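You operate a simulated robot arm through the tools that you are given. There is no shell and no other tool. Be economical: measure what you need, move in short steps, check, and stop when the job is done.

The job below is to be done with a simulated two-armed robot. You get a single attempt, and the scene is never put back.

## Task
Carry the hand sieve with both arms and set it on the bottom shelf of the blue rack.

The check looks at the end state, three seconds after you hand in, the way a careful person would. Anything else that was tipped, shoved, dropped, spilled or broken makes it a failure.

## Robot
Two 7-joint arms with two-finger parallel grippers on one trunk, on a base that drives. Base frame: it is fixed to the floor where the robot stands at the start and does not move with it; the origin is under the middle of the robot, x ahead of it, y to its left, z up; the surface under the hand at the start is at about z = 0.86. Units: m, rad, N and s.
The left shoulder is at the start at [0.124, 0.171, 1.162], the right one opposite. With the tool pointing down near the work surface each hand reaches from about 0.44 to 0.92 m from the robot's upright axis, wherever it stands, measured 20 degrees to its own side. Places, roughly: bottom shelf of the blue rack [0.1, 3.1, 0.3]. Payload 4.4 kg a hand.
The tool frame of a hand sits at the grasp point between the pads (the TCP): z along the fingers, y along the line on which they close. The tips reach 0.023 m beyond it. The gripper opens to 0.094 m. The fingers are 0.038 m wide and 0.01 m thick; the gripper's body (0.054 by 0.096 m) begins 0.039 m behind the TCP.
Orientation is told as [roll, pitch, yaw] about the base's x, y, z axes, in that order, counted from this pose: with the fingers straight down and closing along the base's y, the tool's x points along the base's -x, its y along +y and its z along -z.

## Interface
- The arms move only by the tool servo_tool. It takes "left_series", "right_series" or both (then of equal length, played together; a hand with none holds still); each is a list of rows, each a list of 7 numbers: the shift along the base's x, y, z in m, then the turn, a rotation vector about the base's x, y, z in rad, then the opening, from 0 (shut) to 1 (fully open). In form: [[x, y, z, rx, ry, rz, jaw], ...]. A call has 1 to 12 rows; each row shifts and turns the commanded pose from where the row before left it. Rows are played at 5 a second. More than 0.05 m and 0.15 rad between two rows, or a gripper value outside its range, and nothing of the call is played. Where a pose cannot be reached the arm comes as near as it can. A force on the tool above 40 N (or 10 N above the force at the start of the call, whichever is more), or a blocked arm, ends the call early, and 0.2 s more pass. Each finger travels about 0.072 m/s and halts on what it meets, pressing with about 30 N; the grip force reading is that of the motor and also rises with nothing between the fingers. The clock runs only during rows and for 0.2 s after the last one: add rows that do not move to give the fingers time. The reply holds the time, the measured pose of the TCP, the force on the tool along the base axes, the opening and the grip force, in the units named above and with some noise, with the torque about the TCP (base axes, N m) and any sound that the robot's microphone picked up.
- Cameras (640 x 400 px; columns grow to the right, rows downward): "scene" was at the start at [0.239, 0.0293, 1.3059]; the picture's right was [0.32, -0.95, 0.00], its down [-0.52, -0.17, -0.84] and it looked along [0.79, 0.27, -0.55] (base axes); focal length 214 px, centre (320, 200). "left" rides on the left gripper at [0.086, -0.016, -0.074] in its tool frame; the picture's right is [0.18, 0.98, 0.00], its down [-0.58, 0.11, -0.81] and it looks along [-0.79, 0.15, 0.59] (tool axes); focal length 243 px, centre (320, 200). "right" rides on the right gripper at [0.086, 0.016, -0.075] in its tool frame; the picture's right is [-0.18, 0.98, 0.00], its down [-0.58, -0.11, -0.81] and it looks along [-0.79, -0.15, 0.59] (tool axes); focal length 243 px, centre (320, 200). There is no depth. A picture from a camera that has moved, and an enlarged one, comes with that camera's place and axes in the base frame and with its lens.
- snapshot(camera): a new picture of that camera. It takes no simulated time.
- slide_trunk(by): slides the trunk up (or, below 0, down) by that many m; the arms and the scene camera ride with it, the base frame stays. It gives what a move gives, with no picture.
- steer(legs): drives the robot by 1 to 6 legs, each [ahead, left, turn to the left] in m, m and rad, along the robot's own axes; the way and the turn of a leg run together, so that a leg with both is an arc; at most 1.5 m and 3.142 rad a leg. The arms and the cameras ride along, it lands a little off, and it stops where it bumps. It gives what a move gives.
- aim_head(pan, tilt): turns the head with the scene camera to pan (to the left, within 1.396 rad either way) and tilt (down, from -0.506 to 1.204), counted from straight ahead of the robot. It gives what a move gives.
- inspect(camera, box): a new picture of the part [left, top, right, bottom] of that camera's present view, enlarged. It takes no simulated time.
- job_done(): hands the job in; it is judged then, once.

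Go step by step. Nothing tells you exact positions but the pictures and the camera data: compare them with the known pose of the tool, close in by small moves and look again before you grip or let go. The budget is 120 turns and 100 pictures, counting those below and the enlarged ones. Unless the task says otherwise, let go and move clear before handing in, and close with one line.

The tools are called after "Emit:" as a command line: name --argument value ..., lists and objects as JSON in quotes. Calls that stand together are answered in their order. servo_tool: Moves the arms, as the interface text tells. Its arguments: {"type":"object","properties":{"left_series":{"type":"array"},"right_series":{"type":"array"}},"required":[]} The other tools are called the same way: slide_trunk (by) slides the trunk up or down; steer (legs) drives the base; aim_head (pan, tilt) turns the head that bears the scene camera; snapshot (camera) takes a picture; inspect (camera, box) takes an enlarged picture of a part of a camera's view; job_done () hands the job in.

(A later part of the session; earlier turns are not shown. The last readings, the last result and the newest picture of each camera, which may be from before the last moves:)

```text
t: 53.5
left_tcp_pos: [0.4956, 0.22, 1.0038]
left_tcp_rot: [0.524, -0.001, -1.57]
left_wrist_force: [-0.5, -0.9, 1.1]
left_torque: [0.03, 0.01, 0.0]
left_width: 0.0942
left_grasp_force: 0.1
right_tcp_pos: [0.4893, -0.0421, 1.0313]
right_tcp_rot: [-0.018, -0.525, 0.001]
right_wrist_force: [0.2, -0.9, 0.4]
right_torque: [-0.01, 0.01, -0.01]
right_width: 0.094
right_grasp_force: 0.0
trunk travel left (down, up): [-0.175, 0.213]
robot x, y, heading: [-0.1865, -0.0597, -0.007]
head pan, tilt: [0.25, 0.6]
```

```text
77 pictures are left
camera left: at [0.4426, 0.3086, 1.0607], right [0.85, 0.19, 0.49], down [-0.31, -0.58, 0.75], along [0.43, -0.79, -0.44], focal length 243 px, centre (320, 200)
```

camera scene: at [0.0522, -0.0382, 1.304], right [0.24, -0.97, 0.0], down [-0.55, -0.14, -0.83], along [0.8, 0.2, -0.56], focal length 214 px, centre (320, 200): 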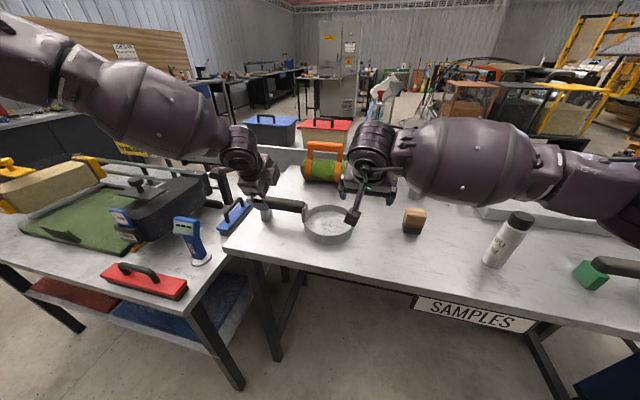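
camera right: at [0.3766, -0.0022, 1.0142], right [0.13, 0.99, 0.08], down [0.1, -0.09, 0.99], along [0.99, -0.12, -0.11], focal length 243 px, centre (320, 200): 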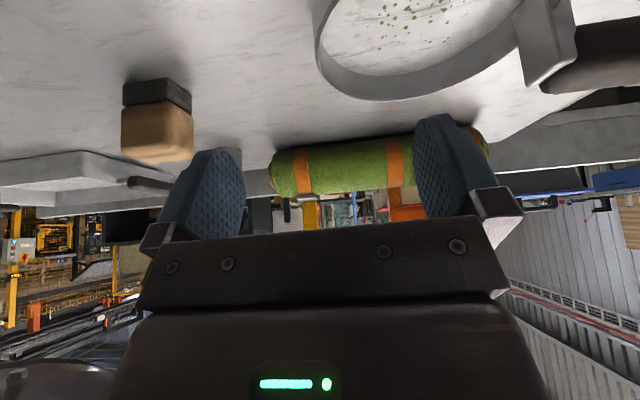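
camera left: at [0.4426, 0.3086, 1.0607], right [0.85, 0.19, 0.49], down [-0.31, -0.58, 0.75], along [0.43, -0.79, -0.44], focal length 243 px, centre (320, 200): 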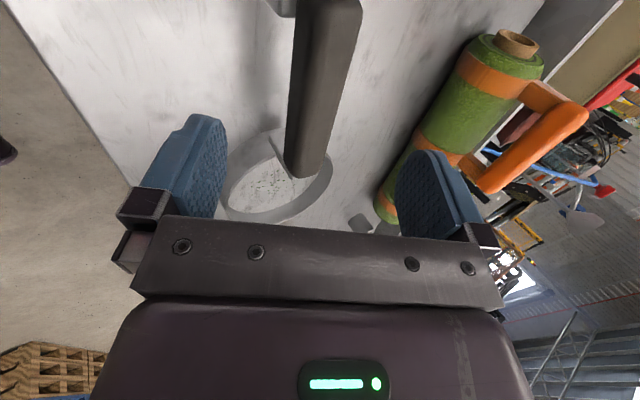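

The left hand is now in reach with the handle centred between its fingers. I advance the left along the finger axis, and bring the right to its pre-grasp.

Emit:
servo_tool --left_series '[[0.01, 0, -0.0173, 0, 0, 0, 1], [0.01, 0, -0.0173, 0, 0, 0, 1], [0.01, 0, -0.0173, 0, 0, 0, 1], [0.01, 0, -0.0173, 0, 0, 0, 1], [0, 0, 0, 0, 0, 0, 1]]' --right_series '[[0, 0.014, -0.019, 0, 0, 0, 1], [0, 0.0135, -0.019, 0, 0, 0, 1], [0.01, 0, -0.017, 0, 0, 0, 1], [0.01, 0, -0.017, 0, 0, 0, 1], [0, 0, 0, 0, 0, 0, 1]]'

Emit:
snapshot --camera "left"

Emit:
snapshot --camera "right"

Emit:
inspect --camera "scene" --box '[220, 150, 420, 275]'

```text
t: 54.8
left_tcp_pos: [0.5182, 0.2309, 0.9469]
left_tcp_rot: [0.526, 0.001, -1.569]
left_wrist_force: [0.4, 0.4, 0.5]
left_torque: [0.0, 0.02, 0.0]
left_width: 0.0941
left_grasp_force: 0.1
left hand out of reach, approached as far as the arm can: row 3, 4
right_tcp_pos: [0.509, -0.0135, 0.9597]
right_tcp_rot: [-0.018, -0.524, 0.003]
right_wrist_force: [-0.3, -0.2, -0.3]
right_torque: [0.02, -0.01, 0.04]
right_width: 0.0943
right_grasp_force: 0.1
trunk travel left (down, up): [-0.175, 0.213]
robot x, y, heading: [-0.1901, -0.0607, -0.005]
head pan, tilt: [0.25, 0.6]
```

```text
76 pictures are left
camera left: at [0.4658, 0.3193, 1.003], right [0.85, 0.19, 0.49], down [-0.31, -0.58, 0.75], along [0.43, -0.79, -0.44], focal length 243 px, centre (320, 200)
```

left: 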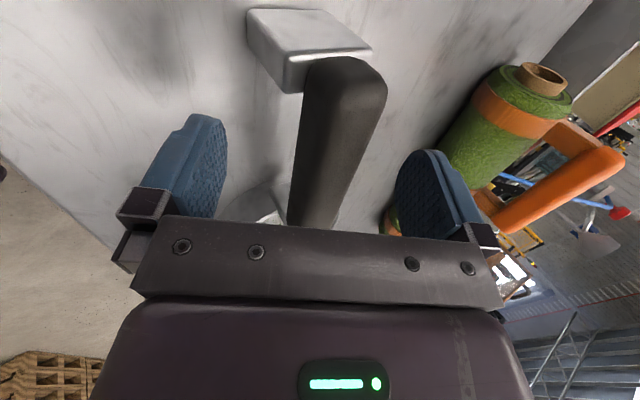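

```text
75 pictures are left
camera right: at [0.3972, 0.0035, 0.981], right [0.17, 0.98, 0.08], down [0.1, -0.09, 0.99], along [0.98, -0.16, -0.11], focal length 243 px, centre (320, 200)
```

right: 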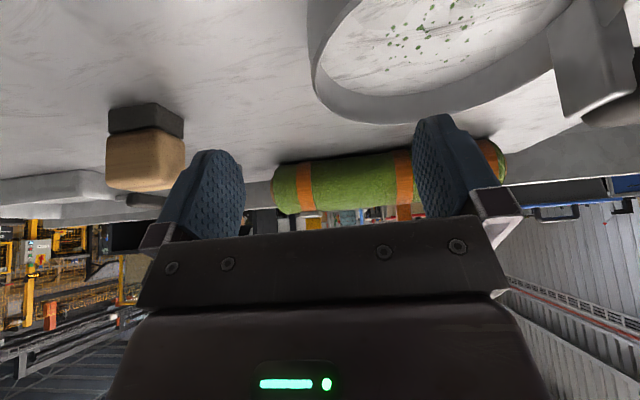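

```text
3.20 times, centred on (320, 212) of scene
camera zoom: at [0.0519, -0.0383, 1.3041], right [0.24, -0.97, 0.0], down [-0.55, -0.14, -0.83], along [0.8, 0.2, -0.56], focal length 686 px, centre (320, 160)
```

zoom: 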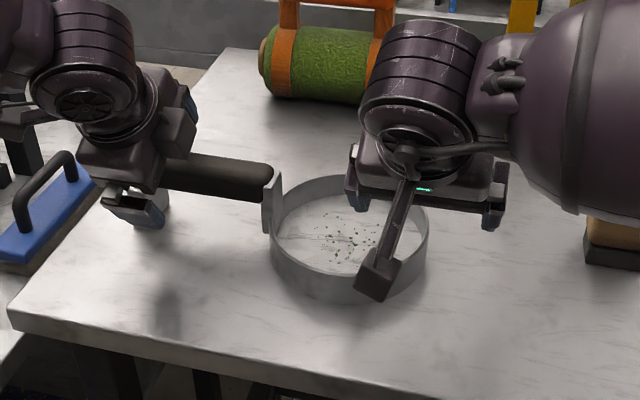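

The left hits its limit again, growing with lower height. I compare both arm postures now to find the joint at fault.

Emit:
aim_head --pan 1.1 --tilt 0.2

Emit:
snapshot --camera "scene"

Emit:
aim_head --pan -1.1 --tilt 0.2

Emit:
snapshot --camera "scene"

```text
t: 55.9
left_tcp_pos: [0.5178, 0.2313, 0.9469]
left_tcp_rot: [0.526, 0.0, -1.569]
left_wrist_force: [0.6, -0.6, -0.3]
left_torque: [-0.01, -0.01, -0.01]
left_width: 0.094
left_grasp_force: 0.0
right_tcp_pos: [0.5087, -0.014, 0.9592]
right_tcp_rot: [-0.018, -0.523, 0.002]
right_wrist_force: [0.9, 0.1, 0.0]
right_torque: [0.02, -0.02, -0.02]
right_width: 0.0941
right_grasp_force: 0.2
trunk travel left (down, up): [-0.175, 0.213]
robot x, y, heading: [-0.1886, -0.0596, -0.007]
head pan, tilt: [1.1, 0.201]
```

```text
73 pictures are left
camera scene: at [0.0091, 0.0231, 1.3407], right [0.89, -0.46, 0.0], down [-0.09, -0.18, -0.98], along [0.45, 0.87, -0.2], focal length 214 px, centre (320, 200)
```

scene: 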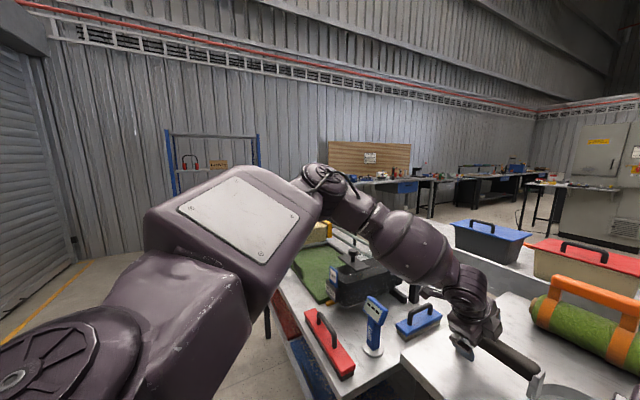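

```text
t: 58.0
left_tcp_pos: [0.5185, 0.2309, 0.9472]
left_tcp_rot: [0.527, 0.0, -1.568]
left_wrist_force: [-0.8, -0.6, 0.3]
left_torque: [0.01, 0.01, -0.02]
left_width: 0.0944
left_grasp_force: 0.1
right_tcp_pos: [0.5087, -0.0133, 0.9596]
right_tcp_rot: [-0.017, -0.522, 0.0]
right_wrist_force: [-1.0, -0.6, 0.1]
right_torque: [-0.02, 0.0, 0.0]
right_width: 0.0939
right_grasp_force: 0.1
trunk travel left (down, up): [-0.175, 0.213]
robot x, y, heading: [-0.1891, -0.059, 0.002]
head pan, tilt: [-1.1, 0.201]
```

```text
72 pictures are left
camera scene: at [0.0086, -0.1429, 1.3407], right [-0.89, -0.45, 0.0], down [-0.09, 0.18, -0.98], along [0.44, -0.87, -0.2], focal length 214 px, centre (320, 200)
```

scene: 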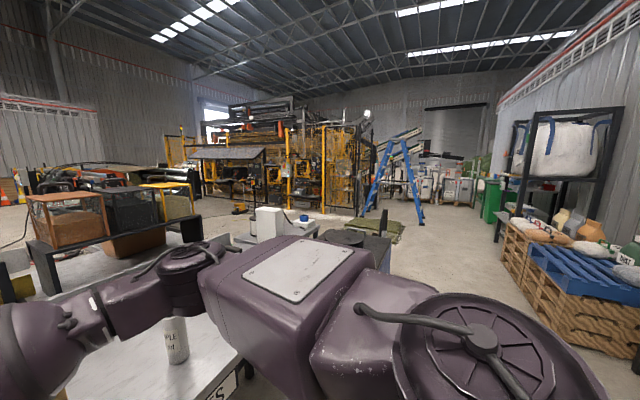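

The left elbow is riding high (the right one is low) – a poor posture. I'll retract, drive to open floor toward the rack and find there, safely, hand poses that work both for the grip and low at the shelf.

Emit:
servo_tool --left_series '[[-0.01, 0, 0.0173, 0, 0, 0, 1], [-0.01, 0, 0.0173, 0, 0, 0, 1], [-0.01, 0, 0.0173, 0, 0, 0, 1], [-0.01, 0.02, 0.03, 0, 0, 0, 1], [-0.01, 0.02, 0.03, 0, 0, 0, 1], [-0.01, 0.02, 0.03, 0, 0, 0, 1]]' --right_series '[[-0.01, 0, 0.02, 0, 0, 0, 1], [-0.01, 0, 0.02, 0, 0, 0, 1], [-0.01, 0, 0.02, 0, 0, 0, 1], [-0.01, 0, 0.02, 0, 0, 0, 1], [-0.01, 0, 0.02, 0, 0, 0, 1], [-0.01, 0, 0.02, 0, 0, 0, 1]]'

Emit:
steer --legs '[[-0.3, 0, 0], [0, 0, 1.57], [0.7, 0, 0]]'

Emit:
aim_head --pan 0 --tilt 0.4

Emit:
snapshot --camera "scene"

```text
t: 59.4
left_tcp_pos: [0.4574, 0.2903, 1.0869]
left_tcp_rot: [0.524, 0.0, -1.571]
left_wrist_force: [0.4, 0.0, 0.1]
left_torque: [-0.02, 0.01, -0.01]
left_width: 0.094
left_grasp_force: 0.1
right_tcp_pos: [0.4466, -0.014, 1.0814]
right_tcp_rot: [-0.017, -0.525, 0.002]
right_wrist_force: [0.3, 0.3, -0.1]
right_torque: [0.02, -0.02, -0.05]
right_width: 0.0941
right_grasp_force: 0.1
trunk travel left (down, up): [-0.175, 0.213]
robot x, y, heading: [-0.1891, -0.058, 0.002]
head pan, tilt: [-1.1, 0.201]
```

```text
t: 68.6
left_tcp_pos: [-0.8195, 1.2843, 1.0867]
left_tcp_rot: [0.526, 0.0, -0.013]
left_wrist_force: [0.2, -0.6, -0.5]
left_torque: [-0.02, -0.02, 0.0]
left_width: 0.0941
left_grasp_force: 0.0
right_tcp_pos: [-0.5158, 1.2696, 1.0786]
right_tcp_rot: [-0.017, -0.526, 1.56]
right_wrist_force: [-0.1, 0.2, -0.2]
right_torque: [-0.02, 0.02, 0.0]
right_width: 0.0937
right_grasp_force: 0.0
trunk travel left (down, up): [-0.175, 0.213]
robot x, y, heading: [-0.4775, 0.6328, 1.553]
head pan, tilt: [-1.1, 0.201]
```

```text
t: 70.0
left_tcp_pos: [-0.8191, 1.2839, 1.0866]
left_tcp_rot: [0.525, -0.001, -0.012]
left_wrist_force: [0.0, 0.6, 0.7]
left_torque: [-0.04, 0.0, 0.04]
left_width: 0.0942
left_grasp_force: 0.1
right_tcp_pos: [-0.5153, 1.2688, 1.0785]
right_tcp_rot: [-0.017, -0.524, 1.559]
right_wrist_force: [0.7, -0.4, 1.0]
right_torque: [-0.02, -0.04, 0.0]
right_width: 0.094
right_grasp_force: 0.0
trunk travel left (down, up): [-0.175, 0.213]
robot x, y, heading: [-0.4756, 0.6322, 1.556]
head pan, tilt: [0.0, 0.4]
```

```text
71 pictures are left
camera scene: at [-0.4721, 0.8794, 1.3222], right [1.0, -0.02, 0.0], down [-0.01, -0.39, -0.92], along [0.02, 0.92, -0.39], focal length 214 px, centre (320, 200)
```

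scene: 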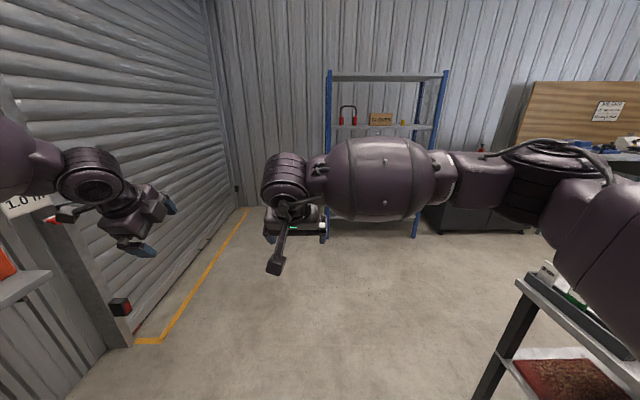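

I move forward to a clear patch of floor and lower the trunk, then probe low reaches.

Emit:
steer --legs '[[0.6, 0, 0.015]]'

Emit:
slide_trunk --by -0.17

Emit:
servo_tool --left_series '[[0, 0, -0.05, 0, 0, 0, 1], [0, 0, -0.05, 0, 0, 0, 1], [0, 0, -0.05, 0, 0, 0, 1], [0, 0, -0.05, 0, 0, 0, 1], [0, 0, -0.05, 0, 0, 0, 1], [0, 0, -0.05, 0, 0, 0, 1], [0, 0, -0.05, 0, 0, 0, 1], [0, 0, -0.05, 0, 0, 0, 1], [0, 0, -0.05, 0, 0, 0, 1], [0, 0, -0.05, 0, 0, 0, 1], [0, 0, 0, 0, 0, 0, 1]]' --right_series '[[0, 0, -0.05, 0, 0, 0, 1], [0, 0, -0.05, 0, 0, 0, 1], [0, 0, -0.05, 0, 0, 0, 1], [0, 0, -0.05, 0, 0, 0, 1], [0, 0, -0.05, 0, 0, 0, 1], [0, 0, -0.05, 0, 0, 0, 1], [0, 0, -0.05, 0, 0, 0, 1], [0, 0, -0.05, 0, 0, 0, 1], [0, 0, -0.05, 0, 0, 0, 1], [0, 0, -0.05, 0, 0, 0, 1], [0, 0, 0, 0, 0, 0, 1]]'

```text
t: 73.3
left_tcp_pos: [-0.8302, 1.8763, 1.0878]
left_tcp_rot: [0.525, 0.0, 0.009]
left_wrist_force: [-0.5, 0.3, 0.7]
left_torque: [-0.03, 0.01, 0.01]
left_width: 0.0941
left_grasp_force: 0.1
right_tcp_pos: [-0.5262, 1.868, 1.0805]
right_tcp_rot: [-0.016, -0.525, 1.58]
right_wrist_force: [0.7, 0.7, -1.0]
right_torque: [0.0, 0.0, -0.02]
right_width: 0.0941
right_grasp_force: 0.1
trunk travel left (down, up): [-0.175, 0.213]
robot x, y, heading: [-0.4739, 1.2389, 1.576]
head pan, tilt: [0.0, 0.4]
```

```text
t: 75.3
left_tcp_pos: [-0.8294, 1.8754, 0.9184]
left_tcp_rot: [0.528, 0.0, 0.008]
left_wrist_force: [0.0, 0.3, -0.8]
left_torque: [0.01, 0.0, 0.02]
left_width: 0.0939
left_grasp_force: 0.1
right_tcp_pos: [-0.5254, 1.8675, 0.911]
right_tcp_rot: [-0.016, -0.526, 1.58]
right_wrist_force: [-0.2, 0.6, -0.4]
right_torque: [0.0, 0.05, 0.01]
right_width: 0.0941
right_grasp_force: 0.1
trunk travel left (down, up): [-0.005, 0.383]
robot x, y, heading: [-0.4745, 1.2329, 1.578]
head pan, tilt: [0.0, 0.4]
```

```text
t: 77.7
left_tcp_pos: [-0.8281, 1.8756, 0.418]
left_tcp_rot: [0.525, 0.0, 0.01]
left_wrist_force: [0.3, 0.8, 0.2]
left_torque: [0.02, -0.02, 0.01]
left_width: 0.0939
left_grasp_force: 0.2
right_tcp_pos: [-0.5268, 1.871, 0.4079]
right_tcp_rot: [-0.018, -0.524, 1.58]
right_wrist_force: [0.5, -0.2, 0.5]
right_torque: [0.0, -0.02, -0.02]
right_width: 0.094
right_grasp_force: 0.1
trunk travel left (down, up): [-0.005, 0.383]
robot x, y, heading: [-0.4746, 1.23, 1.577]
head pan, tilt: [0.0, 0.4]
```

Low reach works for both hands. Now probing inward for the left hand at low height.

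Emit:
servo_tool --left_series '[[0.02, 0, -0.02, 0, 0, 0, 1], [0.02, 0, -0.02, 0, 0, 0, 1], [0.02, 0, -0.02, 0, 0, 0, 1], [0.02, 0, 0, 0, 0, 0, 1], [0.03, 0, 0, 0, 0, 0, 1], [0.03, 0, 0, 0, 0, 0, 1], [0.03, 0, 0, 0, 0, 0, 1], [0, 0, 0, 0, 0, 0, 1]]' --right_series '[[0.03, 0, -0.02, 0, 0, 0, 1], [0.03, 0, -0.02, 0, 0, 0, 1], [0.03, 0, -0.02, 0, 0, 0, 1], [0.03, 0, -0.02, 0, 0, 0, 1], [0.03, 0, 0, 0, 0, 0, 1], [0.03, 0, 0, 0, 0, 0, 1], [0.03, 0, 0, 0, 0, 0, 1], [0, 0, 0, 0, 0, 0, 1]]'

```text
t: 79.5
left_tcp_pos: [-0.6574, 1.8751, 0.3583]
left_tcp_rot: [0.525, 0.002, 0.01]
left_wrist_force: [0.6, 0.0, -0.6]
left_torque: [0.02, -0.01, 0.02]
left_width: 0.0937
left_grasp_force: 0.0
right_tcp_pos: [-0.3547, 1.8696, 0.33]
right_tcp_rot: [-0.023, -0.521, 1.582]
right_wrist_force: [0.1, 0.9, -0.4]
right_torque: [0.0, -0.02, 0.03]
right_width: 0.0938
right_grasp_force: 0.0
right hand out of reach, approached as far as the arm can: row 6, 7
trunk travel left (down, up): [-0.005, 0.383]
robot x, y, heading: [-0.4776, 1.234, 1.576]
head pan, tilt: [0.0, 0.4]
```

Now, keeping this better posture, I raise both hands together to bench height relative to the shoulders to check the left arm keeps its inward reach.

Emit:
servo_tool --left_series '[[0, 0.008, 0.05, 0, 0, 0, 1], [0, 0.008, 0.05, 0, 0, 0, 1], [0, 0.008, 0.05, 0, 0, 0, 1], [0, 0.008, 0.05, 0, 0, 0, 1], [0, 0.008, 0.05, 0, 0, 0, 1], [0, 0.008, 0.05, 0, 0, 0, 1], [0, 0.008, 0.05, 0, 0, 0, 1], [0, 0.008, 0.04, 0, 0, 0, 1], [0, 0, 0, 0, 0, 0, 1]]' --right_series '[[-0.01, 0.008, 0.05, 0, 0, 0, 1], [-0.01, 0.008, 0.05, 0, 0, 0, 1], [-0.01, 0.008, 0.05, 0, 0, 0, 1], [-0.01, 0.008, 0.05, 0, 0, 0, 1], [-0.01, 0.008, 0.05, 0, 0, 0, 1], [-0.01, 0.008, 0.05, 0, 0, 0, 1], [-0.01, 0.008, 0.05, 0, 0, 0, 1], [-0.01, 0.008, 0.04, 0, 0, 0, 1], [0, 0, 0, 0, 0, 0, 1]]'

Emit:
servo_tool --left_series '[[0, 0, 0.05, 0, 0, 0, 1], [0, 0, 0.05, 0, 0, 0, 1], [0, 0, 0.05, 0, 0, 0, 1], [0, 0, 0, 0, 0, 0, 1]]'

```text
refused: row 1 steps farther than a row can; nothing moved
```

```text
t: 80.5
left_tcp_pos: [-0.6597, 1.8756, 0.5093]
left_tcp_rot: [0.523, 0.0, 0.009]
left_wrist_force: [0.7, 0.9, 0.1]
left_torque: [-0.03, -0.03, -0.02]
left_width: 0.0942
left_grasp_force: 0.1
right_tcp_pos: [-0.355, 1.8681, 0.33]
right_tcp_rot: [-0.021, -0.521, 1.581]
right_wrist_force: [0.1, 0.3, -0.3]
right_torque: [-0.02, 0.0, 0.03]
right_width: 0.0939
right_grasp_force: 0.1
trunk travel left (down, up): [-0.005, 0.383]
robot x, y, heading: [-0.477, 1.2357, 1.579]
head pan, tilt: [0.0, 0.4]
```

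Emit:
servo_tool --left_series '[[0, 0.01, 0.03, 0, 0, 0, 1], [0, 0.01, 0.03, 0, 0, 0, 1], [0, 0.01, 0.03, 0, 0, 0, 1], [0, 0.01, 0.03, 0, 0, 0, 1], [0, 0.01, 0.03, 0, 0, 0, 1], [0, 0, 0.03, 0, 0, 0, 1], [0, 0, 0.03, 0, 0, 0, 1], [0, 0, 0.03, 0, 0, 0, 1], [0, 0, 0, 0, 0, 0, 1], [0, 0, 0, 0, 0, 0, 1]]' --right_series '[[-0.012, 0.006, 0.045, 0, 0, 0, 1], [-0.012, 0.006, 0.045, 0, 0, 0, 1], [-0.012, 0.006, 0.045, 0, 0, 0, 1], [-0.012, 0.006, 0.045, 0, 0, 0, 1], [-0.012, 0.006, 0.045, 0, 0, 0, 1], [-0.012, 0.006, 0.045, 0, 0, 0, 1], [-0.012, 0.006, 0.045, 0, 0, 0, 1], [-0.012, 0.006, 0.045, 0, 0, 0, 1], [-0.012, 0, 0.045, 0, 0, 0, 1], [0, 0, 0, 0, 0, 0, 1]]'

```text
t: 82.7
left_tcp_pos: [-0.6583, 1.9276, 0.7496]
left_tcp_rot: [0.526, 0.002, 0.007]
left_wrist_force: [0.6, -0.1, 0.7]
left_torque: [0.0, 0.0, -0.01]
left_width: 0.0941
left_grasp_force: 0.0
right_tcp_pos: [-0.4603, 1.9136, 0.7327]
right_tcp_rot: [-0.017, -0.524, 1.581]
right_wrist_force: [-0.1, 0.4, -0.4]
right_torque: [0.0, 0.01, 0.02]
right_width: 0.094
right_grasp_force: 0.1
trunk travel left (down, up): [-0.005, 0.383]
robot x, y, heading: [-0.4718, 1.234, 1.575]
head pan, tilt: [0.0, 0.4]
```

Now the left arm has a good posture (low elbow) and both hands are at a grip-like spacing. I raise the trunk for clearance and drive back to the bench.

Emit:
slide_trunk --by 0.3

Emit:
steer --legs '[[-1.2, 0, 0], [0, 0, -1.575], [0.2, 0, 0]]'

Emit:
aim_head --pan 0.15 --tilt 0.75

Emit:
snapshot --camera "scene"

```text
t: 85.7
left_tcp_pos: [-0.6598, 1.9274, 1.0469]
left_tcp_rot: [0.523, 0.0, 0.007]
left_wrist_force: [0.6, 0.1, 0.2]
left_torque: [0.0, -0.01, 0.0]
left_width: 0.094
left_grasp_force: 0.0
right_tcp_pos: [-0.4628, 1.9171, 1.0343]
right_tcp_rot: [-0.018, -0.523, 1.58]
right_wrist_force: [-1.2, 1.1, -0.1]
right_torque: [-0.01, 0.02, 0.0]
right_width: 0.0941
right_grasp_force: 0.1
trunk travel left (down, up): [-0.305, 0.083]
robot x, y, heading: [-0.4759, 1.2306, 1.574]
head pan, tilt: [0.0, 0.4]
```

```text
t: 96.8
left_tcp_pos: [0.4111, 0.1848, 1.046]
left_tcp_rot: [0.526, 0.0, -1.603]
left_wrist_force: [0.1, -0.4, 0.0]
left_torque: [-0.03, 0.02, 0.0]
left_width: 0.094
left_grasp_force: 0.1
right_tcp_pos: [0.3943, -0.0108, 1.035]
right_tcp_rot: [-0.017, -0.521, -0.035]
right_wrist_force: [0.4, 0.0, 0.3]
right_torque: [0.02, -0.03, 0.02]
right_width: 0.0941
right_grasp_force: 0.0
trunk travel left (down, up): [-0.305, 0.083]
robot x, y, heading: [-0.2924, 0.0275, -0.034]
head pan, tilt: [0.0, 0.4]
```

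```text
t: 97.6
left_tcp_pos: [0.4121, 0.1846, 1.0486]
left_tcp_rot: [0.526, 0.0, -1.603]
left_wrist_force: [-0.2, 1.0, -0.1]
left_torque: [-0.02, -0.02, -0.02]
left_width: 0.094
left_grasp_force: 0.0
right_tcp_pos: [0.3949, -0.0106, 1.0352]
right_tcp_rot: [-0.016, -0.525, -0.033]
right_wrist_force: [0.5, 0.8, 1.4]
right_torque: [-0.02, -0.01, -0.01]
right_width: 0.0943
right_grasp_force: 0.1
trunk travel left (down, up): [-0.305, 0.083]
robot x, y, heading: [-0.2902, 0.0291, -0.038]
head pan, tilt: [0.15, 0.75]
```

```text
70 pictures are left
camera scene: at [-0.1407, 0.0371, 1.4307], right [0.11, -0.99, 0.0], down [-0.68, -0.08, -0.73], along [0.73, 0.08, -0.68], focal length 214 px, centre (320, 200)
```

scene: 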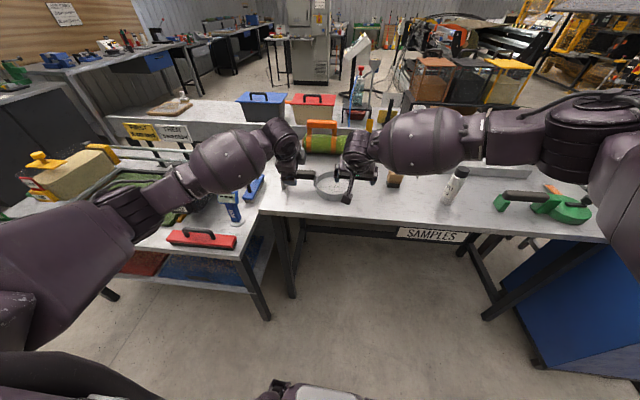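

Emit:
steer --legs '[[0.085, 0, 0.035]]'

Emit:
slide_trunk --by -0.045

Emit:
snapshot --camera "left"

Emit:
snapshot --camera "right"

```text
t: 98.7
left_tcp_pos: [0.49, 0.2074, 1.0462]
left_tcp_rot: [0.524, 0.0, -1.566]
left_wrist_force: [0.5, -0.8, -0.7]
left_torque: [-0.01, 0.03, 0.0]
left_width: 0.0939
left_grasp_force: 0.1
right_tcp_pos: [0.4804, 0.0128, 1.0332]
right_tcp_rot: [-0.017, -0.521, 0.004]
right_wrist_force: [0.2, 0.1, -0.8]
right_torque: [0.0, -0.01, 0.0]
right_width: 0.094
right_grasp_force: 0.0
trunk travel left (down, up): [-0.305, 0.083]
robot x, y, heading: [-0.203, 0.0237, -0.001]
head pan, tilt: [0.15, 0.75]
```

```text
t: 99.6
left_tcp_pos: [0.4899, 0.2072, 1.0047]
left_tcp_rot: [0.527, 0.0, -1.567]
left_wrist_force: [-0.7, -0.4, 0.2]
left_torque: [0.0, 0.03, 0.02]
left_width: 0.0943
left_grasp_force: 0.1
right_tcp_pos: [0.4791, 0.0122, 0.9925]
right_tcp_rot: [-0.019, -0.526, 0.002]
right_wrist_force: [-0.4, -0.5, 0.0]
right_torque: [0.02, 0.0, 0.01]
right_width: 0.094
right_grasp_force: 0.1
trunk travel left (down, up): [-0.26, 0.128]
robot x, y, heading: [-0.2015, 0.0309, 0.004]
head pan, tilt: [0.15, 0.75]
```

```text
69 pictures are left
camera left: at [0.4376, 0.2961, 1.0609], right [0.85, 0.19, 0.49], down [-0.31, -0.58, 0.75], along [0.43, -0.79, -0.44], focal length 243 px, centre (320, 200)
```

left: 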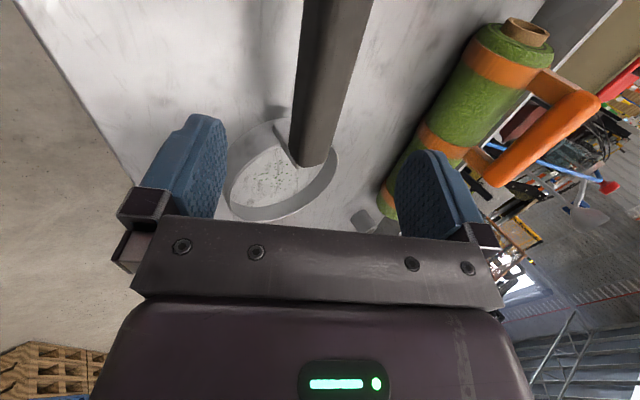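

```text
68 pictures are left
camera right: at [0.3678, 0.0296, 1.0128], right [0.16, 0.98, 0.08], down [0.1, -0.09, 0.99], along [0.98, -0.15, -0.11], focal length 243 px, centre (320, 200)
```

right: 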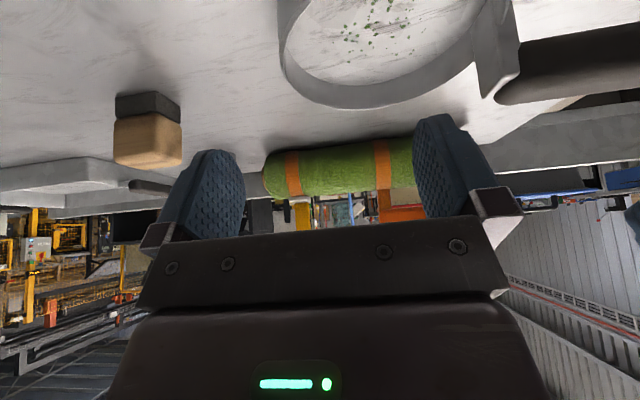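

Aligned. Left goes in along the finger axis; right moves to its pre-grasp over the right rim.

Emit:
servo_tool --left_series '[[0.011, 0.001, -0.017, 0, 0, 0, 1], [0.011, 0.001, -0.017, 0, 0, 0, 1], [0.011, 0.001, -0.017, 0, 0, 0, 1], [0.011, 0.001, -0.017, 0, 0, 0, 1], [0.011, 0.001, -0.017, 0, 0, 0, 1], [0, 0, 0, 0, 0, 0, 1]]' --right_series '[[0.01, -0.013, 0, 0, 0, 0, 1], [0.01, -0.0135, 0, 0, 0, 0, 1], [0.01, 0, -0.0173, 0, 0, 0, 1], [0.01, 0, -0.0173, 0, 0, 0, 1], [0, 0, 0, 0, 0, 0, 1], [0, 0, 0, 0, 0, 0, 1]]'

Emit:
snapshot --camera "left"

Emit:
snapshot --camera "right"

Emit:
inspect --camera "scene" --box '[250, 110, 410, 210]'

```text
t: 101.0
left_tcp_pos: [0.5459, 0.2113, 0.9192]
left_tcp_rot: [0.526, 0.0, -1.566]
left_wrist_force: [-0.7, 1.0, 0.4]
left_torque: [0.01, 0.03, -0.02]
left_width: 0.0943
left_grasp_force: 0.1
right_tcp_pos: [0.5195, -0.014, 0.9564]
right_tcp_rot: [-0.019, -0.524, 0.003]
right_wrist_force: [0.1, -0.1, 0.3]
right_torque: [-0.01, 0.02, 0.04]
right_width: 0.0942
right_grasp_force: 0.1
trunk travel left (down, up): [-0.26, 0.128]
robot x, y, heading: [-0.2057, 0.0279, -0.001]
head pan, tilt: [0.15, 0.75]
```

```text
67 pictures are left
camera left: at [0.4943, 0.2999, 0.9751], right [0.85, 0.19, 0.49], down [-0.31, -0.58, 0.75], along [0.43, -0.79, -0.44], focal length 243 px, centre (320, 200)
```

left: 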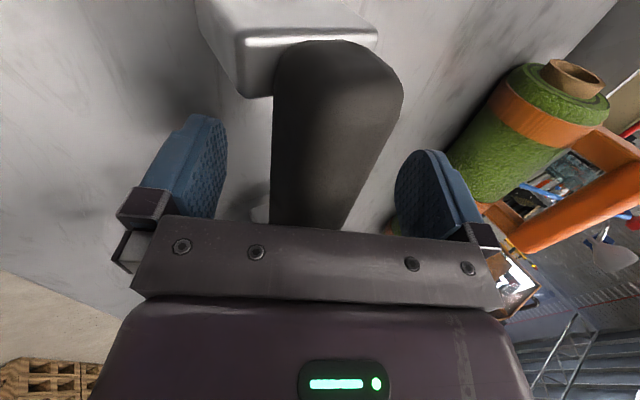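

```text
66 pictures are left
camera right: at [0.4089, 0.0032, 0.9776], right [0.16, 0.98, 0.08], down [0.1, -0.09, 0.99], along [0.98, -0.15, -0.11], focal length 243 px, centre (320, 200)
```

right: 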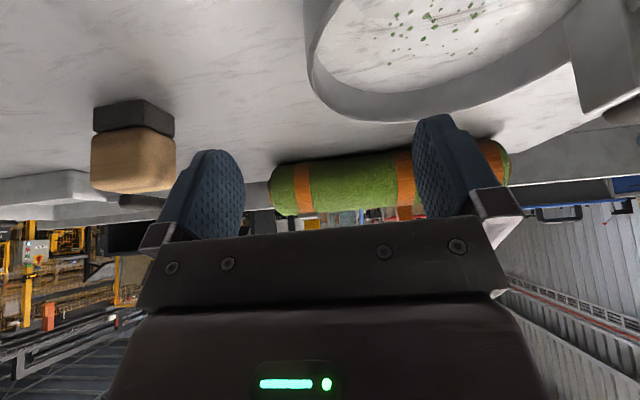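

```text
4.00 times, centred on (330, 160) of scene
camera zoom: at [-0.0363, 0.0408, 1.3834], right [0.15, -0.99, 0.0], down [-0.67, -0.1, -0.73], along [0.72, 0.11, -0.68], focal length 858 px, centre (280, 360)
```

zoom: 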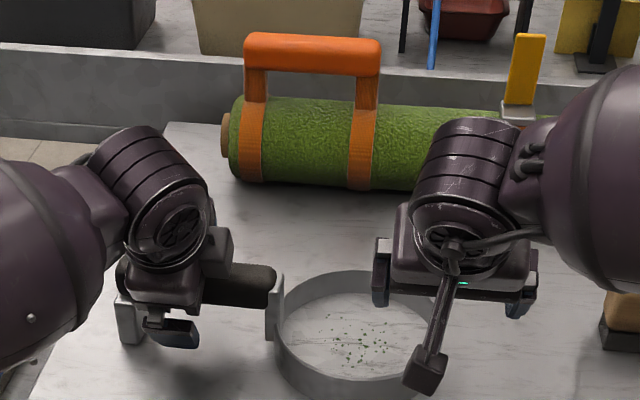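

Left fingers straddle the handle well. I close the left hand on it.

Emit:
servo_tool --left_series '[[0, 0, 0, 0, 0, 0, 0.5], [0, 0, 0, 0, 0, 0, 0.2], [0, 0, 0, 0, 0, 0, 0], [0, 0, 0, 0, 0, 0, 0], [0, 0, 0, 0, 0, 0, 0]]'

Emit:
snapshot --camera "left"

Emit:
snapshot --camera "right"

```text
t: 102.2
left_tcp_pos: [0.5476, 0.2116, 0.9175]
left_tcp_rot: [0.524, 0.001, -1.566]
left_wrist_force: [0.0, 0.7, -0.4]
left_torque: [0.3, 0.01, -0.01]
left_width: 0.0461
left_grasp_force: 30.8
right_tcp_pos: [0.5204, -0.0132, 0.9565]
right_tcp_rot: [-0.018, -0.523, 0.003]
right_wrist_force: [0.1, -0.7, 1.1]
right_torque: [-0.02, -0.01, -0.03]
right_width: 0.0939
right_grasp_force: 0.0
trunk travel left (down, up): [-0.26, 0.128]
robot x, y, heading: [-0.2066, 0.0257, 0.003]
head pan, tilt: [0.15, 0.75]
```

```text
64 pictures are left
camera left: at [0.4944, 0.3, 0.9749], right [0.85, 0.19, 0.49], down [-0.31, -0.58, 0.75], along [0.43, -0.79, -0.44], focal length 243 px, centre (320, 200)
```

left: 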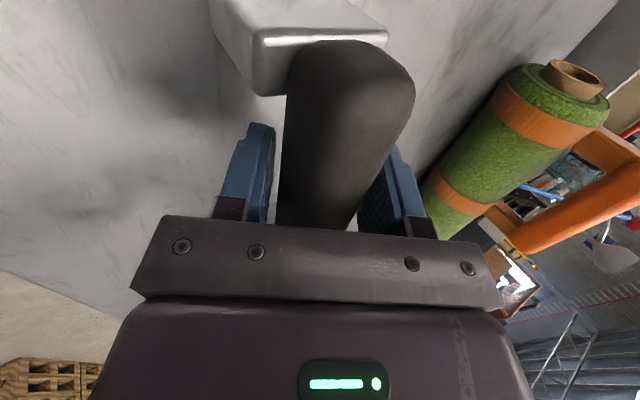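

```text
63 pictures are left
camera right: at [0.4092, 0.003, 0.9774], right [0.16, 0.98, 0.08], down [0.1, -0.09, 0.99], along [0.98, -0.15, -0.11], focal length 243 px, centre (320, 200)
```

right: 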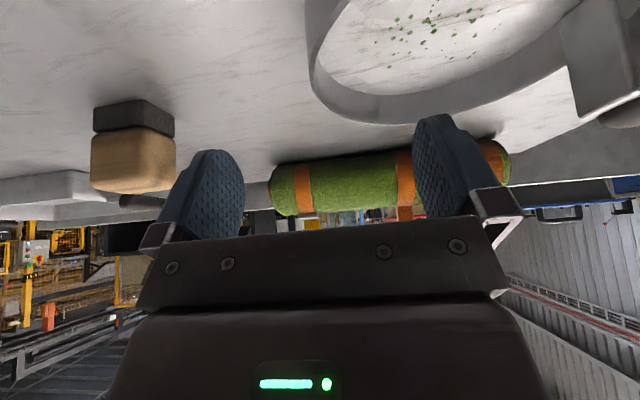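

Left grip holds (width 0.046). Now the right hand descends over the rim.

Emit:
servo_tool --right_series '[[0.008, 0, -0.014, 0, 0, 0, 1], [0.008, 0, -0.014, 0, 0, 0, 1], [0.006, 0, -0.014, 0, 0, 0, 1], [0, 0, 0, 0, 0, 0, 1]]'

Emit:
snapshot --camera "right"

Emit:
inspect --camera "scene" --box '[290, 140, 400, 210]'

```text
t: 103.2
left_tcp_pos: [0.5464, 0.2113, 0.919]
left_tcp_rot: [0.527, 0.0, -1.567]
left_wrist_force: [-0.3, -0.2, 0.2]
left_torque: [0.35, -0.02, 0.0]
left_width: 0.0454
left_grasp_force: 30.0
right_tcp_pos: [0.5422, -0.0131, 0.913]
right_tcp_rot: [-0.017, -0.525, 0.004]
right_wrist_force: [0.5, 0.4, 0.5]
right_torque: [0.01, 0.0, -0.03]
right_width: 0.094
right_grasp_force: 0.0
trunk travel left (down, up): [-0.26, 0.128]
robot x, y, heading: [-0.2016, 0.0273, -0.002]
head pan, tilt: [0.15, 0.75]
```

```text
62 pictures are left
camera right: at [0.4313, 0.0035, 0.9349], right [0.16, 0.98, 0.08], down [0.1, -0.09, 0.99], along [0.98, -0.15, -0.11], focal length 243 px, centre (320, 200)
```

right: 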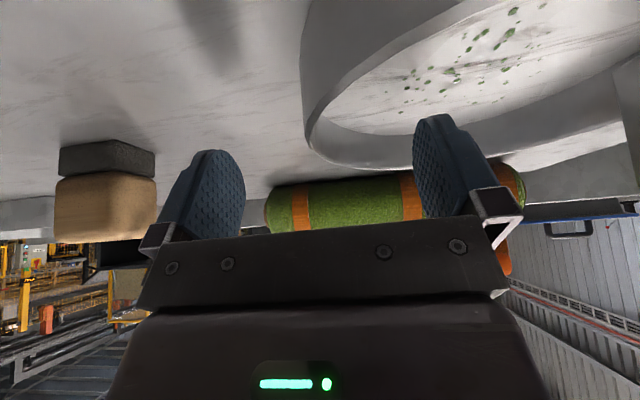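

```text
5.71 times, centred on (345, 175) of scene
camera zoom: at [-0.036, 0.0407, 1.3833], right [0.15, -0.99, 0.0], down [-0.67, -0.1, -0.73], along [0.72, 0.11, -0.68], focal length 1226 px, centre (177, 343)
```

zoom: 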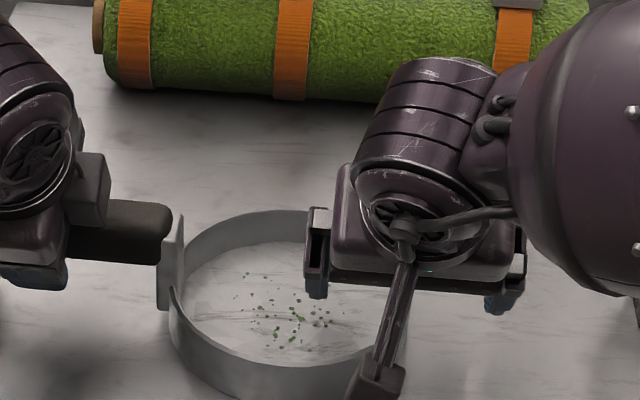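

The rim lies between the right fingers. Lowering the last 12 mm and closing.

Emit:
servo_tool --right_series '[[0, -0.003, -0.006, 0, 0, 0, 1], [0, 0, -0.006, 0, 0, 0, 1], [0, 0, 0, 0, 0, 0, 0.5], [0, 0, 0, 0, 0, 0, 0.2], [0, 0, 0, 0, 0, 0, 0], [0, 0, 0, 0, 0, 0, 0], [0, 0, 0, 0, 0, 0, 0], [0, 0, 0, 0, 0, 0, 0]]'

Emit:
snapshot --camera "right"

Emit:
inspect --camera "scene" --box '[270, 130, 400, 210]'

```text
t: 105.0
left_tcp_pos: [0.5476, 0.2105, 0.9192]
left_tcp_rot: [0.526, -0.001, -1.568]
left_wrist_force: [1.9, -4.8, 0.1]
left_torque: [-0.01, 0.27, 0.14]
left_width: 0.0453
left_grasp_force: 29.9
right_tcp_pos: [0.5432, -0.0152, 0.9017]
right_tcp_rot: [-0.017, -0.524, 0.003]
right_wrist_force: [-1.3, 3.5, 1.3]
right_torque: [0.4, -0.28, 0.39]
right_width: 0.0023
right_grasp_force: 29.6
trunk travel left (down, up): [-0.26, 0.128]
robot x, y, heading: [-0.2054, 0.0291, -0.002]
head pan, tilt: [0.15, 0.75]
```

```text
60 pictures are left
camera right: at [0.4311, 0.0011, 0.9231], right [0.16, 0.98, 0.08], down [0.1, -0.1, 0.99], along [0.98, -0.15, -0.11], focal length 243 px, centre (320, 200)
```

right: 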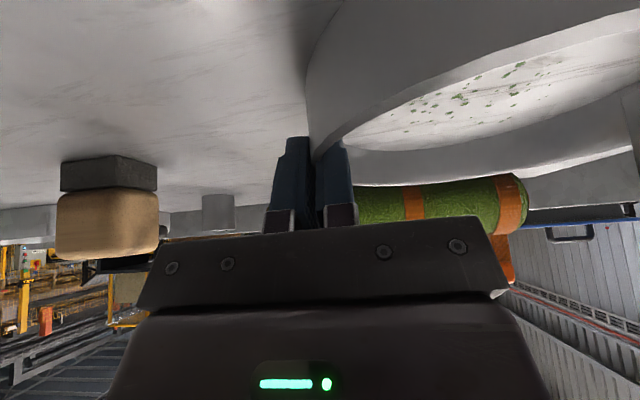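

```text
4.92 times, centred on (335, 170) of scene
camera zoom: at [-0.0359, 0.0407, 1.3833], right [0.15, -0.99, 0.0], down [-0.67, -0.1, -0.73], along [0.72, 0.11, -0.68], focal length 1056 px, centre (246, 348)
```

zoom: 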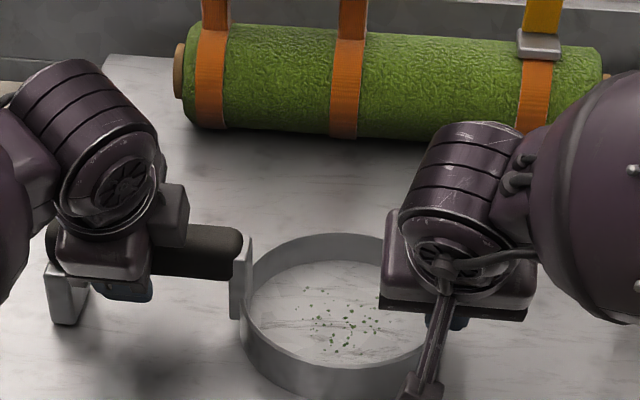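

Both grips hold (rim 2 mm, handle 45 mm). I lift straight up with the trunk so both hands rise equally.

Emit:
slide_trunk --by 0.03

Emit:
snapshot --camera "scene"

```text
t: 105.7
left_tcp_pos: [0.546, 0.2119, 0.9458]
left_tcp_rot: [0.523, -0.003, -1.569]
left_wrist_force: [4.5, -15.9, -3.7]
left_torque: [-0.35, 0.53, 1.06]
left_width: 0.0455
left_grasp_force: 29.9
right_tcp_pos: [0.542, -0.0148, 0.9292]
right_tcp_rot: [-0.012, -0.518, 0.007]
right_wrist_force: [-5.9, 14.7, 0.4]
right_torque: [0.45, -0.62, 0.28]
right_width: 0.0024
right_grasp_force: 29.8
trunk travel left (down, up): [-0.29, 0.098]
robot x, y, heading: [-0.2029, 0.0262, -0.003]
head pan, tilt: [0.15, 0.75]
```

```text
58 pictures are left
camera scene: at [-0.0495, 0.0409, 1.4146], right [0.15, -0.99, 0.0], down [-0.68, -0.1, -0.73], along [0.72, 0.11, -0.68], focal length 214 px, centre (320, 200)
```

scene: 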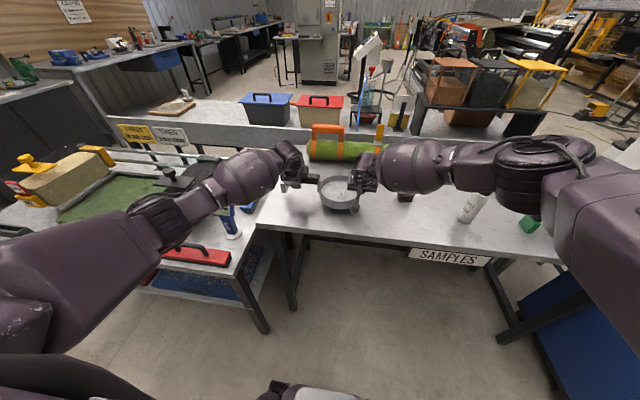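

It lifted; there's some stretch force between the hands (≈15 N), so I relax it by a couple of mm and check.

Emit:
servo_tool --left_series '[[0, -0.001, 0, 0, 0, 0, 0], [0, 0, 0, 0, 0, 0, 0]]' --right_series '[[0, 0.001, 0, 0, 0, 0, 0], [0, 0, 0, 0, 0, 0, 0]]'

Emit:
inspect --camera "scene" --box '[270, 150, 400, 230]'

```text
t: 106.3
left_tcp_pos: [0.5459, 0.2126, 0.9477]
left_tcp_rot: [0.525, 0.0, -1.57]
left_wrist_force: [2.7, -15.9, -3.7]
left_torque: [-0.45, 0.15, 0.49]
left_width: 0.0454
left_grasp_force: 29.9
right_tcp_pos: [0.5425, -0.0155, 0.932]
right_tcp_rot: [-0.017, -0.524, 0.002]
right_wrist_force: [-3.0, 14.7, 0.6]
right_torque: [0.52, -0.23, 0.31]
right_width: 0.0024
right_grasp_force: 30.2
trunk travel left (down, up): [-0.29, 0.098]
robot x, y, heading: [-0.2014, 0.0276, -0.002]
head pan, tilt: [0.15, 0.75]
```

```text
4.92 times, centred on (335, 190) of scene
camera zoom: at [-0.0508, 0.0408, 1.4149], right [0.15, -0.99, 0.0], down [-0.67, -0.1, -0.73], along [0.72, 0.11, -0.68], focal length 1056 px, centre (246, 249)
```

zoom: 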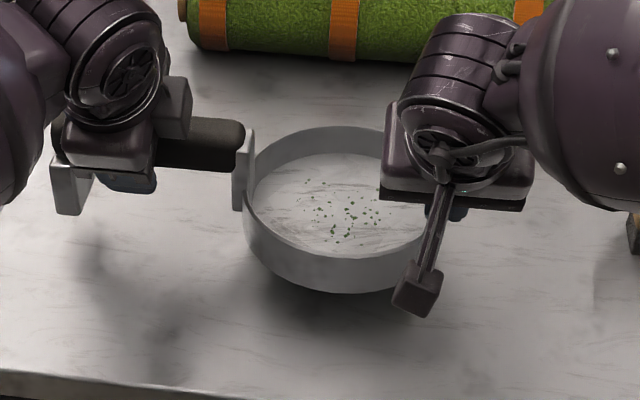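

Lifted and level. I relax the stretch a bit more.

Emit:
servo_tool --left_series '[[0, -0.002, 0, 0, 0, 0, 0], [0, 0, 0, 0, 0, 0, 0], [0, 0, 0, 0, 0, 0, 0]]' --right_series '[[0, 0.002, 0, 0, 0, 0, 0], [0, 0, 0, 0, 0, 0, 0], [0, 0, 0, 0, 0, 0, 0]]'

```text
t: 107.1
left_tcp_pos: [0.5458, 0.2123, 0.9468]
left_tcp_rot: [0.523, 0.001, -1.566]
left_wrist_force: [2.9, -2.2, -2.4]
left_torque: [-0.12, 0.29, 0.27]
left_width: 0.0454
left_grasp_force: 29.6
right_tcp_pos: [0.5416, -0.0167, 0.931]
right_tcp_rot: [-0.019, -0.524, 0.003]
right_wrist_force: [-3.8, 1.7, 0.2]
right_torque: [0.33, -0.32, 0.63]
right_width: 0.0024
right_grasp_force: 29.7
trunk travel left (down, up): [-0.29, 0.098]
robot x, y, heading: [-0.2049, 0.0269, 0.002]
head pan, tilt: [0.15, 0.75]
```

Forces are low now. I raise a little more, and back away straight from the bench.

Emit:
slide_trunk --by 0.06

Emit:
steer --legs '[[-0.42, 0, 0]]'

Emit:
snapshot --camera "scene"

```text
t: 108.1
left_tcp_pos: [0.5464, 0.2121, 1.0057]
left_tcp_rot: [0.524, 0.002, -1.565]
left_wrist_force: [5.3, 12.3, -1.2]
left_torque: [-0.1, 0.42, 0.48]
left_width: 0.0451
left_grasp_force: 30.0
right_tcp_pos: [0.5428, -0.0165, 0.9899]
right_tcp_rot: [-0.018, -0.522, 0.002]
right_wrist_force: [-6.1, -12.8, -2.9]
right_torque: [0.07, -0.47, 0.77]
right_width: 0.0023
right_grasp_force: 30.6
trunk travel left (down, up): [-0.35, 0.038]
robot x, y, heading: [-0.2052, 0.0295, -0.002]
head pan, tilt: [0.15, 0.75]
```

```text
t: 110.7
left_tcp_pos: [0.1258, 0.2151, 1.0082]
left_tcp_rot: [0.524, 0.003, -1.56]
left_wrist_force: [5.5, 25.2, 0.7]
left_torque: [-0.23, 0.5, 0.6]
left_width: 0.0454
left_grasp_force: 30.5
right_tcp_pos: [0.1239, -0.0115, 0.9911]
right_tcp_rot: [-0.016, -0.523, 0.008]
right_wrist_force: [-6.4, -25.6, -3.8]
right_torque: [-0.02, -0.6, 0.65]
right_width: 0.0025
right_grasp_force: 30.1
trunk travel left (down, up): [-0.35, 0.038]
robot x, y, heading: [-0.6237, 0.0272, 0.003]
head pan, tilt: [0.15, 0.75]
```

```text
56 pictures are left
camera scene: at [-0.483, 0.0409, 1.4769], right [0.15, -0.99, 0.0], down [-0.67, -0.1, -0.73], along [0.72, 0.11, -0.68], focal length 214 px, centre (320, 200)
```

scene: 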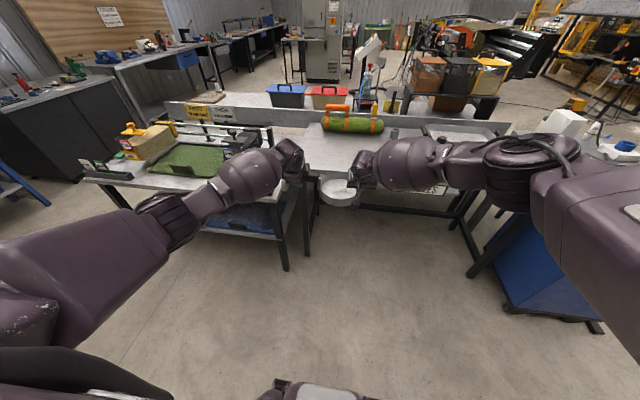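

Now slightly compressed between the hands (25 N). I ease them apart by ~3 mm.

Emit:
servo_tool --left_series '[[0, 0.0015, 0, 0, 0, 0, 0], [0, 0, 0, 0, 0, 0, 0], [0, 0, 0, 0, 0, 0, 0], [0, 0, 0, 0, 0, 0, 0]]' --right_series '[[0, -0.0015, 0, 0, 0, 0, 0], [0, 0, 0, 0, 0, 0, 0], [0, 0, 0, 0, 0, 0, 0], [0, 0, 0, 0, 0, 0, 0]]'

Emit:
steer --legs '[[0, 0, 0.8]]'

```text
t: 111.7
left_tcp_pos: [0.1259, 0.2145, 1.0071]
left_tcp_rot: [0.525, 0.0, -1.563]
left_wrist_force: [4.7, -12.5, -3.6]
left_torque: [-0.06, 0.43, 0.75]
left_width: 0.0455
left_grasp_force: 29.9
right_tcp_pos: [0.1241, -0.0114, 0.9909]
right_tcp_rot: [-0.014, -0.524, 0.008]
right_wrist_force: [-4.8, 12.8, 1.2]
right_torque: [0.41, -0.5, 0.25]
right_width: 0.0024
right_grasp_force: 29.9
trunk travel left (down, up): [-0.35, 0.038]
robot x, y, heading: [-0.621, 0.0307, 0.005]
head pan, tilt: [0.15, 0.75]
```

```text
t: 114.2
left_tcp_pos: [-0.2401, 0.6988, 1.0075]
left_tcp_rot: [0.525, 0.0, -0.755]
left_wrist_force: [20.8, -13.3, -4.1]
left_torque: [-0.59, -0.13, 0.94]
left_width: 0.0453
left_grasp_force: 30.2
right_tcp_pos: [-0.078, 0.5381, 0.991]
right_tcp_rot: [-0.017, -0.523, 0.816]
right_wrist_force: [-21.4, 12.6, 0.7]
right_torque: [0.69, 0.11, 0.34]
right_width: 0.0021
right_grasp_force: 29.5
trunk travel left (down, up): [-0.35, 0.038]
robot x, y, heading: [-0.6258, 0.0275, 0.809]
head pan, tilt: [0.15, 0.75]
```

Emit:
steer --legs '[[0, 0, 0.765]]'

Emit:
aim_head --pan -0.1 --tilt 0.45

Emit:
snapshot --camera "scene"

```text
t: 116.6
left_tcp_pos: [-0.8101, 0.7753, 1.0069]
left_tcp_rot: [0.525, 0.001, 0.008]
left_wrist_force: [-0.2, 5.3, -0.9]
left_torque: [-0.4, -0.4, 0.78]
left_width: 0.0456
left_grasp_force: 30.4
right_tcp_pos: [-0.5828, 0.7729, 0.9905]
right_tcp_rot: [-0.015, -0.522, 1.581]
right_wrist_force: [-0.8, -4.6, -1.5]
right_torque: [0.49, 0.24, 0.33]
right_width: 0.0021
right_grasp_force: 30.3
trunk travel left (down, up): [-0.35, 0.038]
robot x, y, heading: [-0.6219, 0.0259, 1.575]
head pan, tilt: [0.15, 0.75]
```

```text
t: 117.4
left_tcp_pos: [-0.8101, 0.7764, 1.0074]
left_tcp_rot: [0.526, 0.0, 0.008]
left_wrist_force: [-0.8, 2.0, -3.2]
left_torque: [-0.35, -0.06, 0.23]
left_width: 0.0451
left_grasp_force: 30.1
right_tcp_pos: [-0.5831, 0.772, 0.9906]
right_tcp_rot: [-0.019, -0.523, 1.579]
right_wrist_force: [-0.2, -3.0, 0.3]
right_torque: [0.37, 0.26, 0.33]
right_width: 0.0026
right_grasp_force: 30.4
trunk travel left (down, up): [-0.35, 0.038]
robot x, y, heading: [-0.6218, 0.0247, 1.573]
head pan, tilt: [-0.099, 0.45]
```

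```text
55 pictures are left
camera scene: at [-0.612, 0.1759, 1.5032], right [1.0, -0.1, 0.0], down [-0.04, -0.43, -0.9], along [0.09, 0.9, -0.44], focal length 214 px, centre (320, 200)
```

scene: 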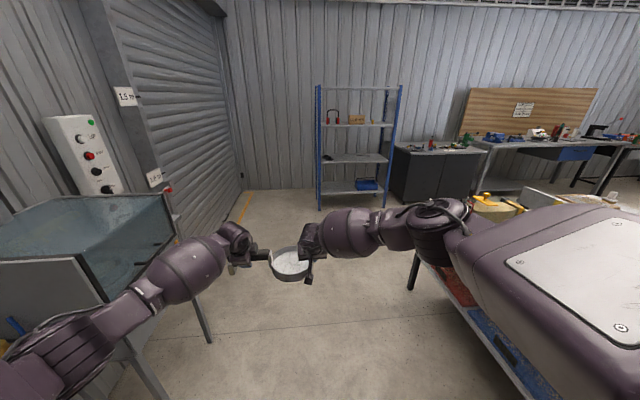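

Clear path ahead; the tank is on my left and the bench on my right, so I drive up between them, then sideways once past the bench.

Emit:
steer --legs '[[0, -0.12, 0], [0.9, 0, 0]]'

Emit:
steer --legs '[[0.75, 0, 0]]'

Emit:
snapshot --camera "scene"

```text
t: 123.5
left_tcp_pos: [-0.6982, 1.6778, 1.0057]
left_tcp_rot: [0.525, 0.002, 0.01]
left_wrist_force: [1.3, 2.4, -2.6]
left_torque: [-0.27, -0.07, 0.13]
left_width: 0.0453
left_grasp_force: 30.3
right_tcp_pos: [-0.4707, 1.6744, 0.9907]
right_tcp_rot: [-0.017, -0.523, 1.583]
right_wrist_force: [0.4, -1.2, -0.1]
right_torque: [0.32, 0.27, 0.31]
right_width: 0.0024
right_grasp_force: 29.6
trunk travel left (down, up): [-0.35, 0.038]
robot x, y, heading: [-0.5038, 0.9276, 1.574]
head pan, tilt: [-0.099, 0.45]
```

```text
t: 127.5
left_tcp_pos: [-0.711, 2.4249, 1.0057]
left_tcp_rot: [0.526, 0.003, 0.019]
left_wrist_force: [-1.3, 1.5, -2.5]
left_torque: [-0.26, -0.16, -0.08]
left_width: 0.0454
left_grasp_force: 29.7
right_tcp_pos: [-0.4848, 2.4229, 0.9906]
right_tcp_rot: [-0.015, -0.522, 1.592]
right_wrist_force: [0.8, -0.9, -0.4]
right_torque: [0.28, 0.26, 0.3]
right_width: 0.0023
right_grasp_force: 30.1
trunk travel left (down, up): [-0.35, 0.038]
robot x, y, heading: [-0.5191, 1.6766, 1.585]
head pan, tilt: [-0.099, 0.45]
```

```text
54 pictures are left
camera scene: at [-0.5063, 1.8266, 1.5032], right [1.0, -0.09, 0.0], down [-0.04, -0.43, -0.9], along [0.08, 0.9, -0.44], focal length 214 px, centre (320, 200)
```

scene: 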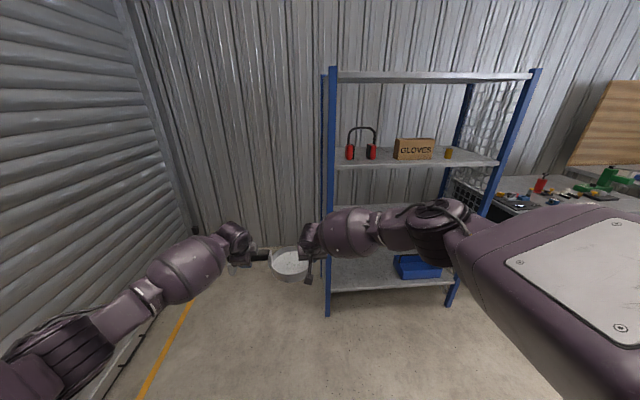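

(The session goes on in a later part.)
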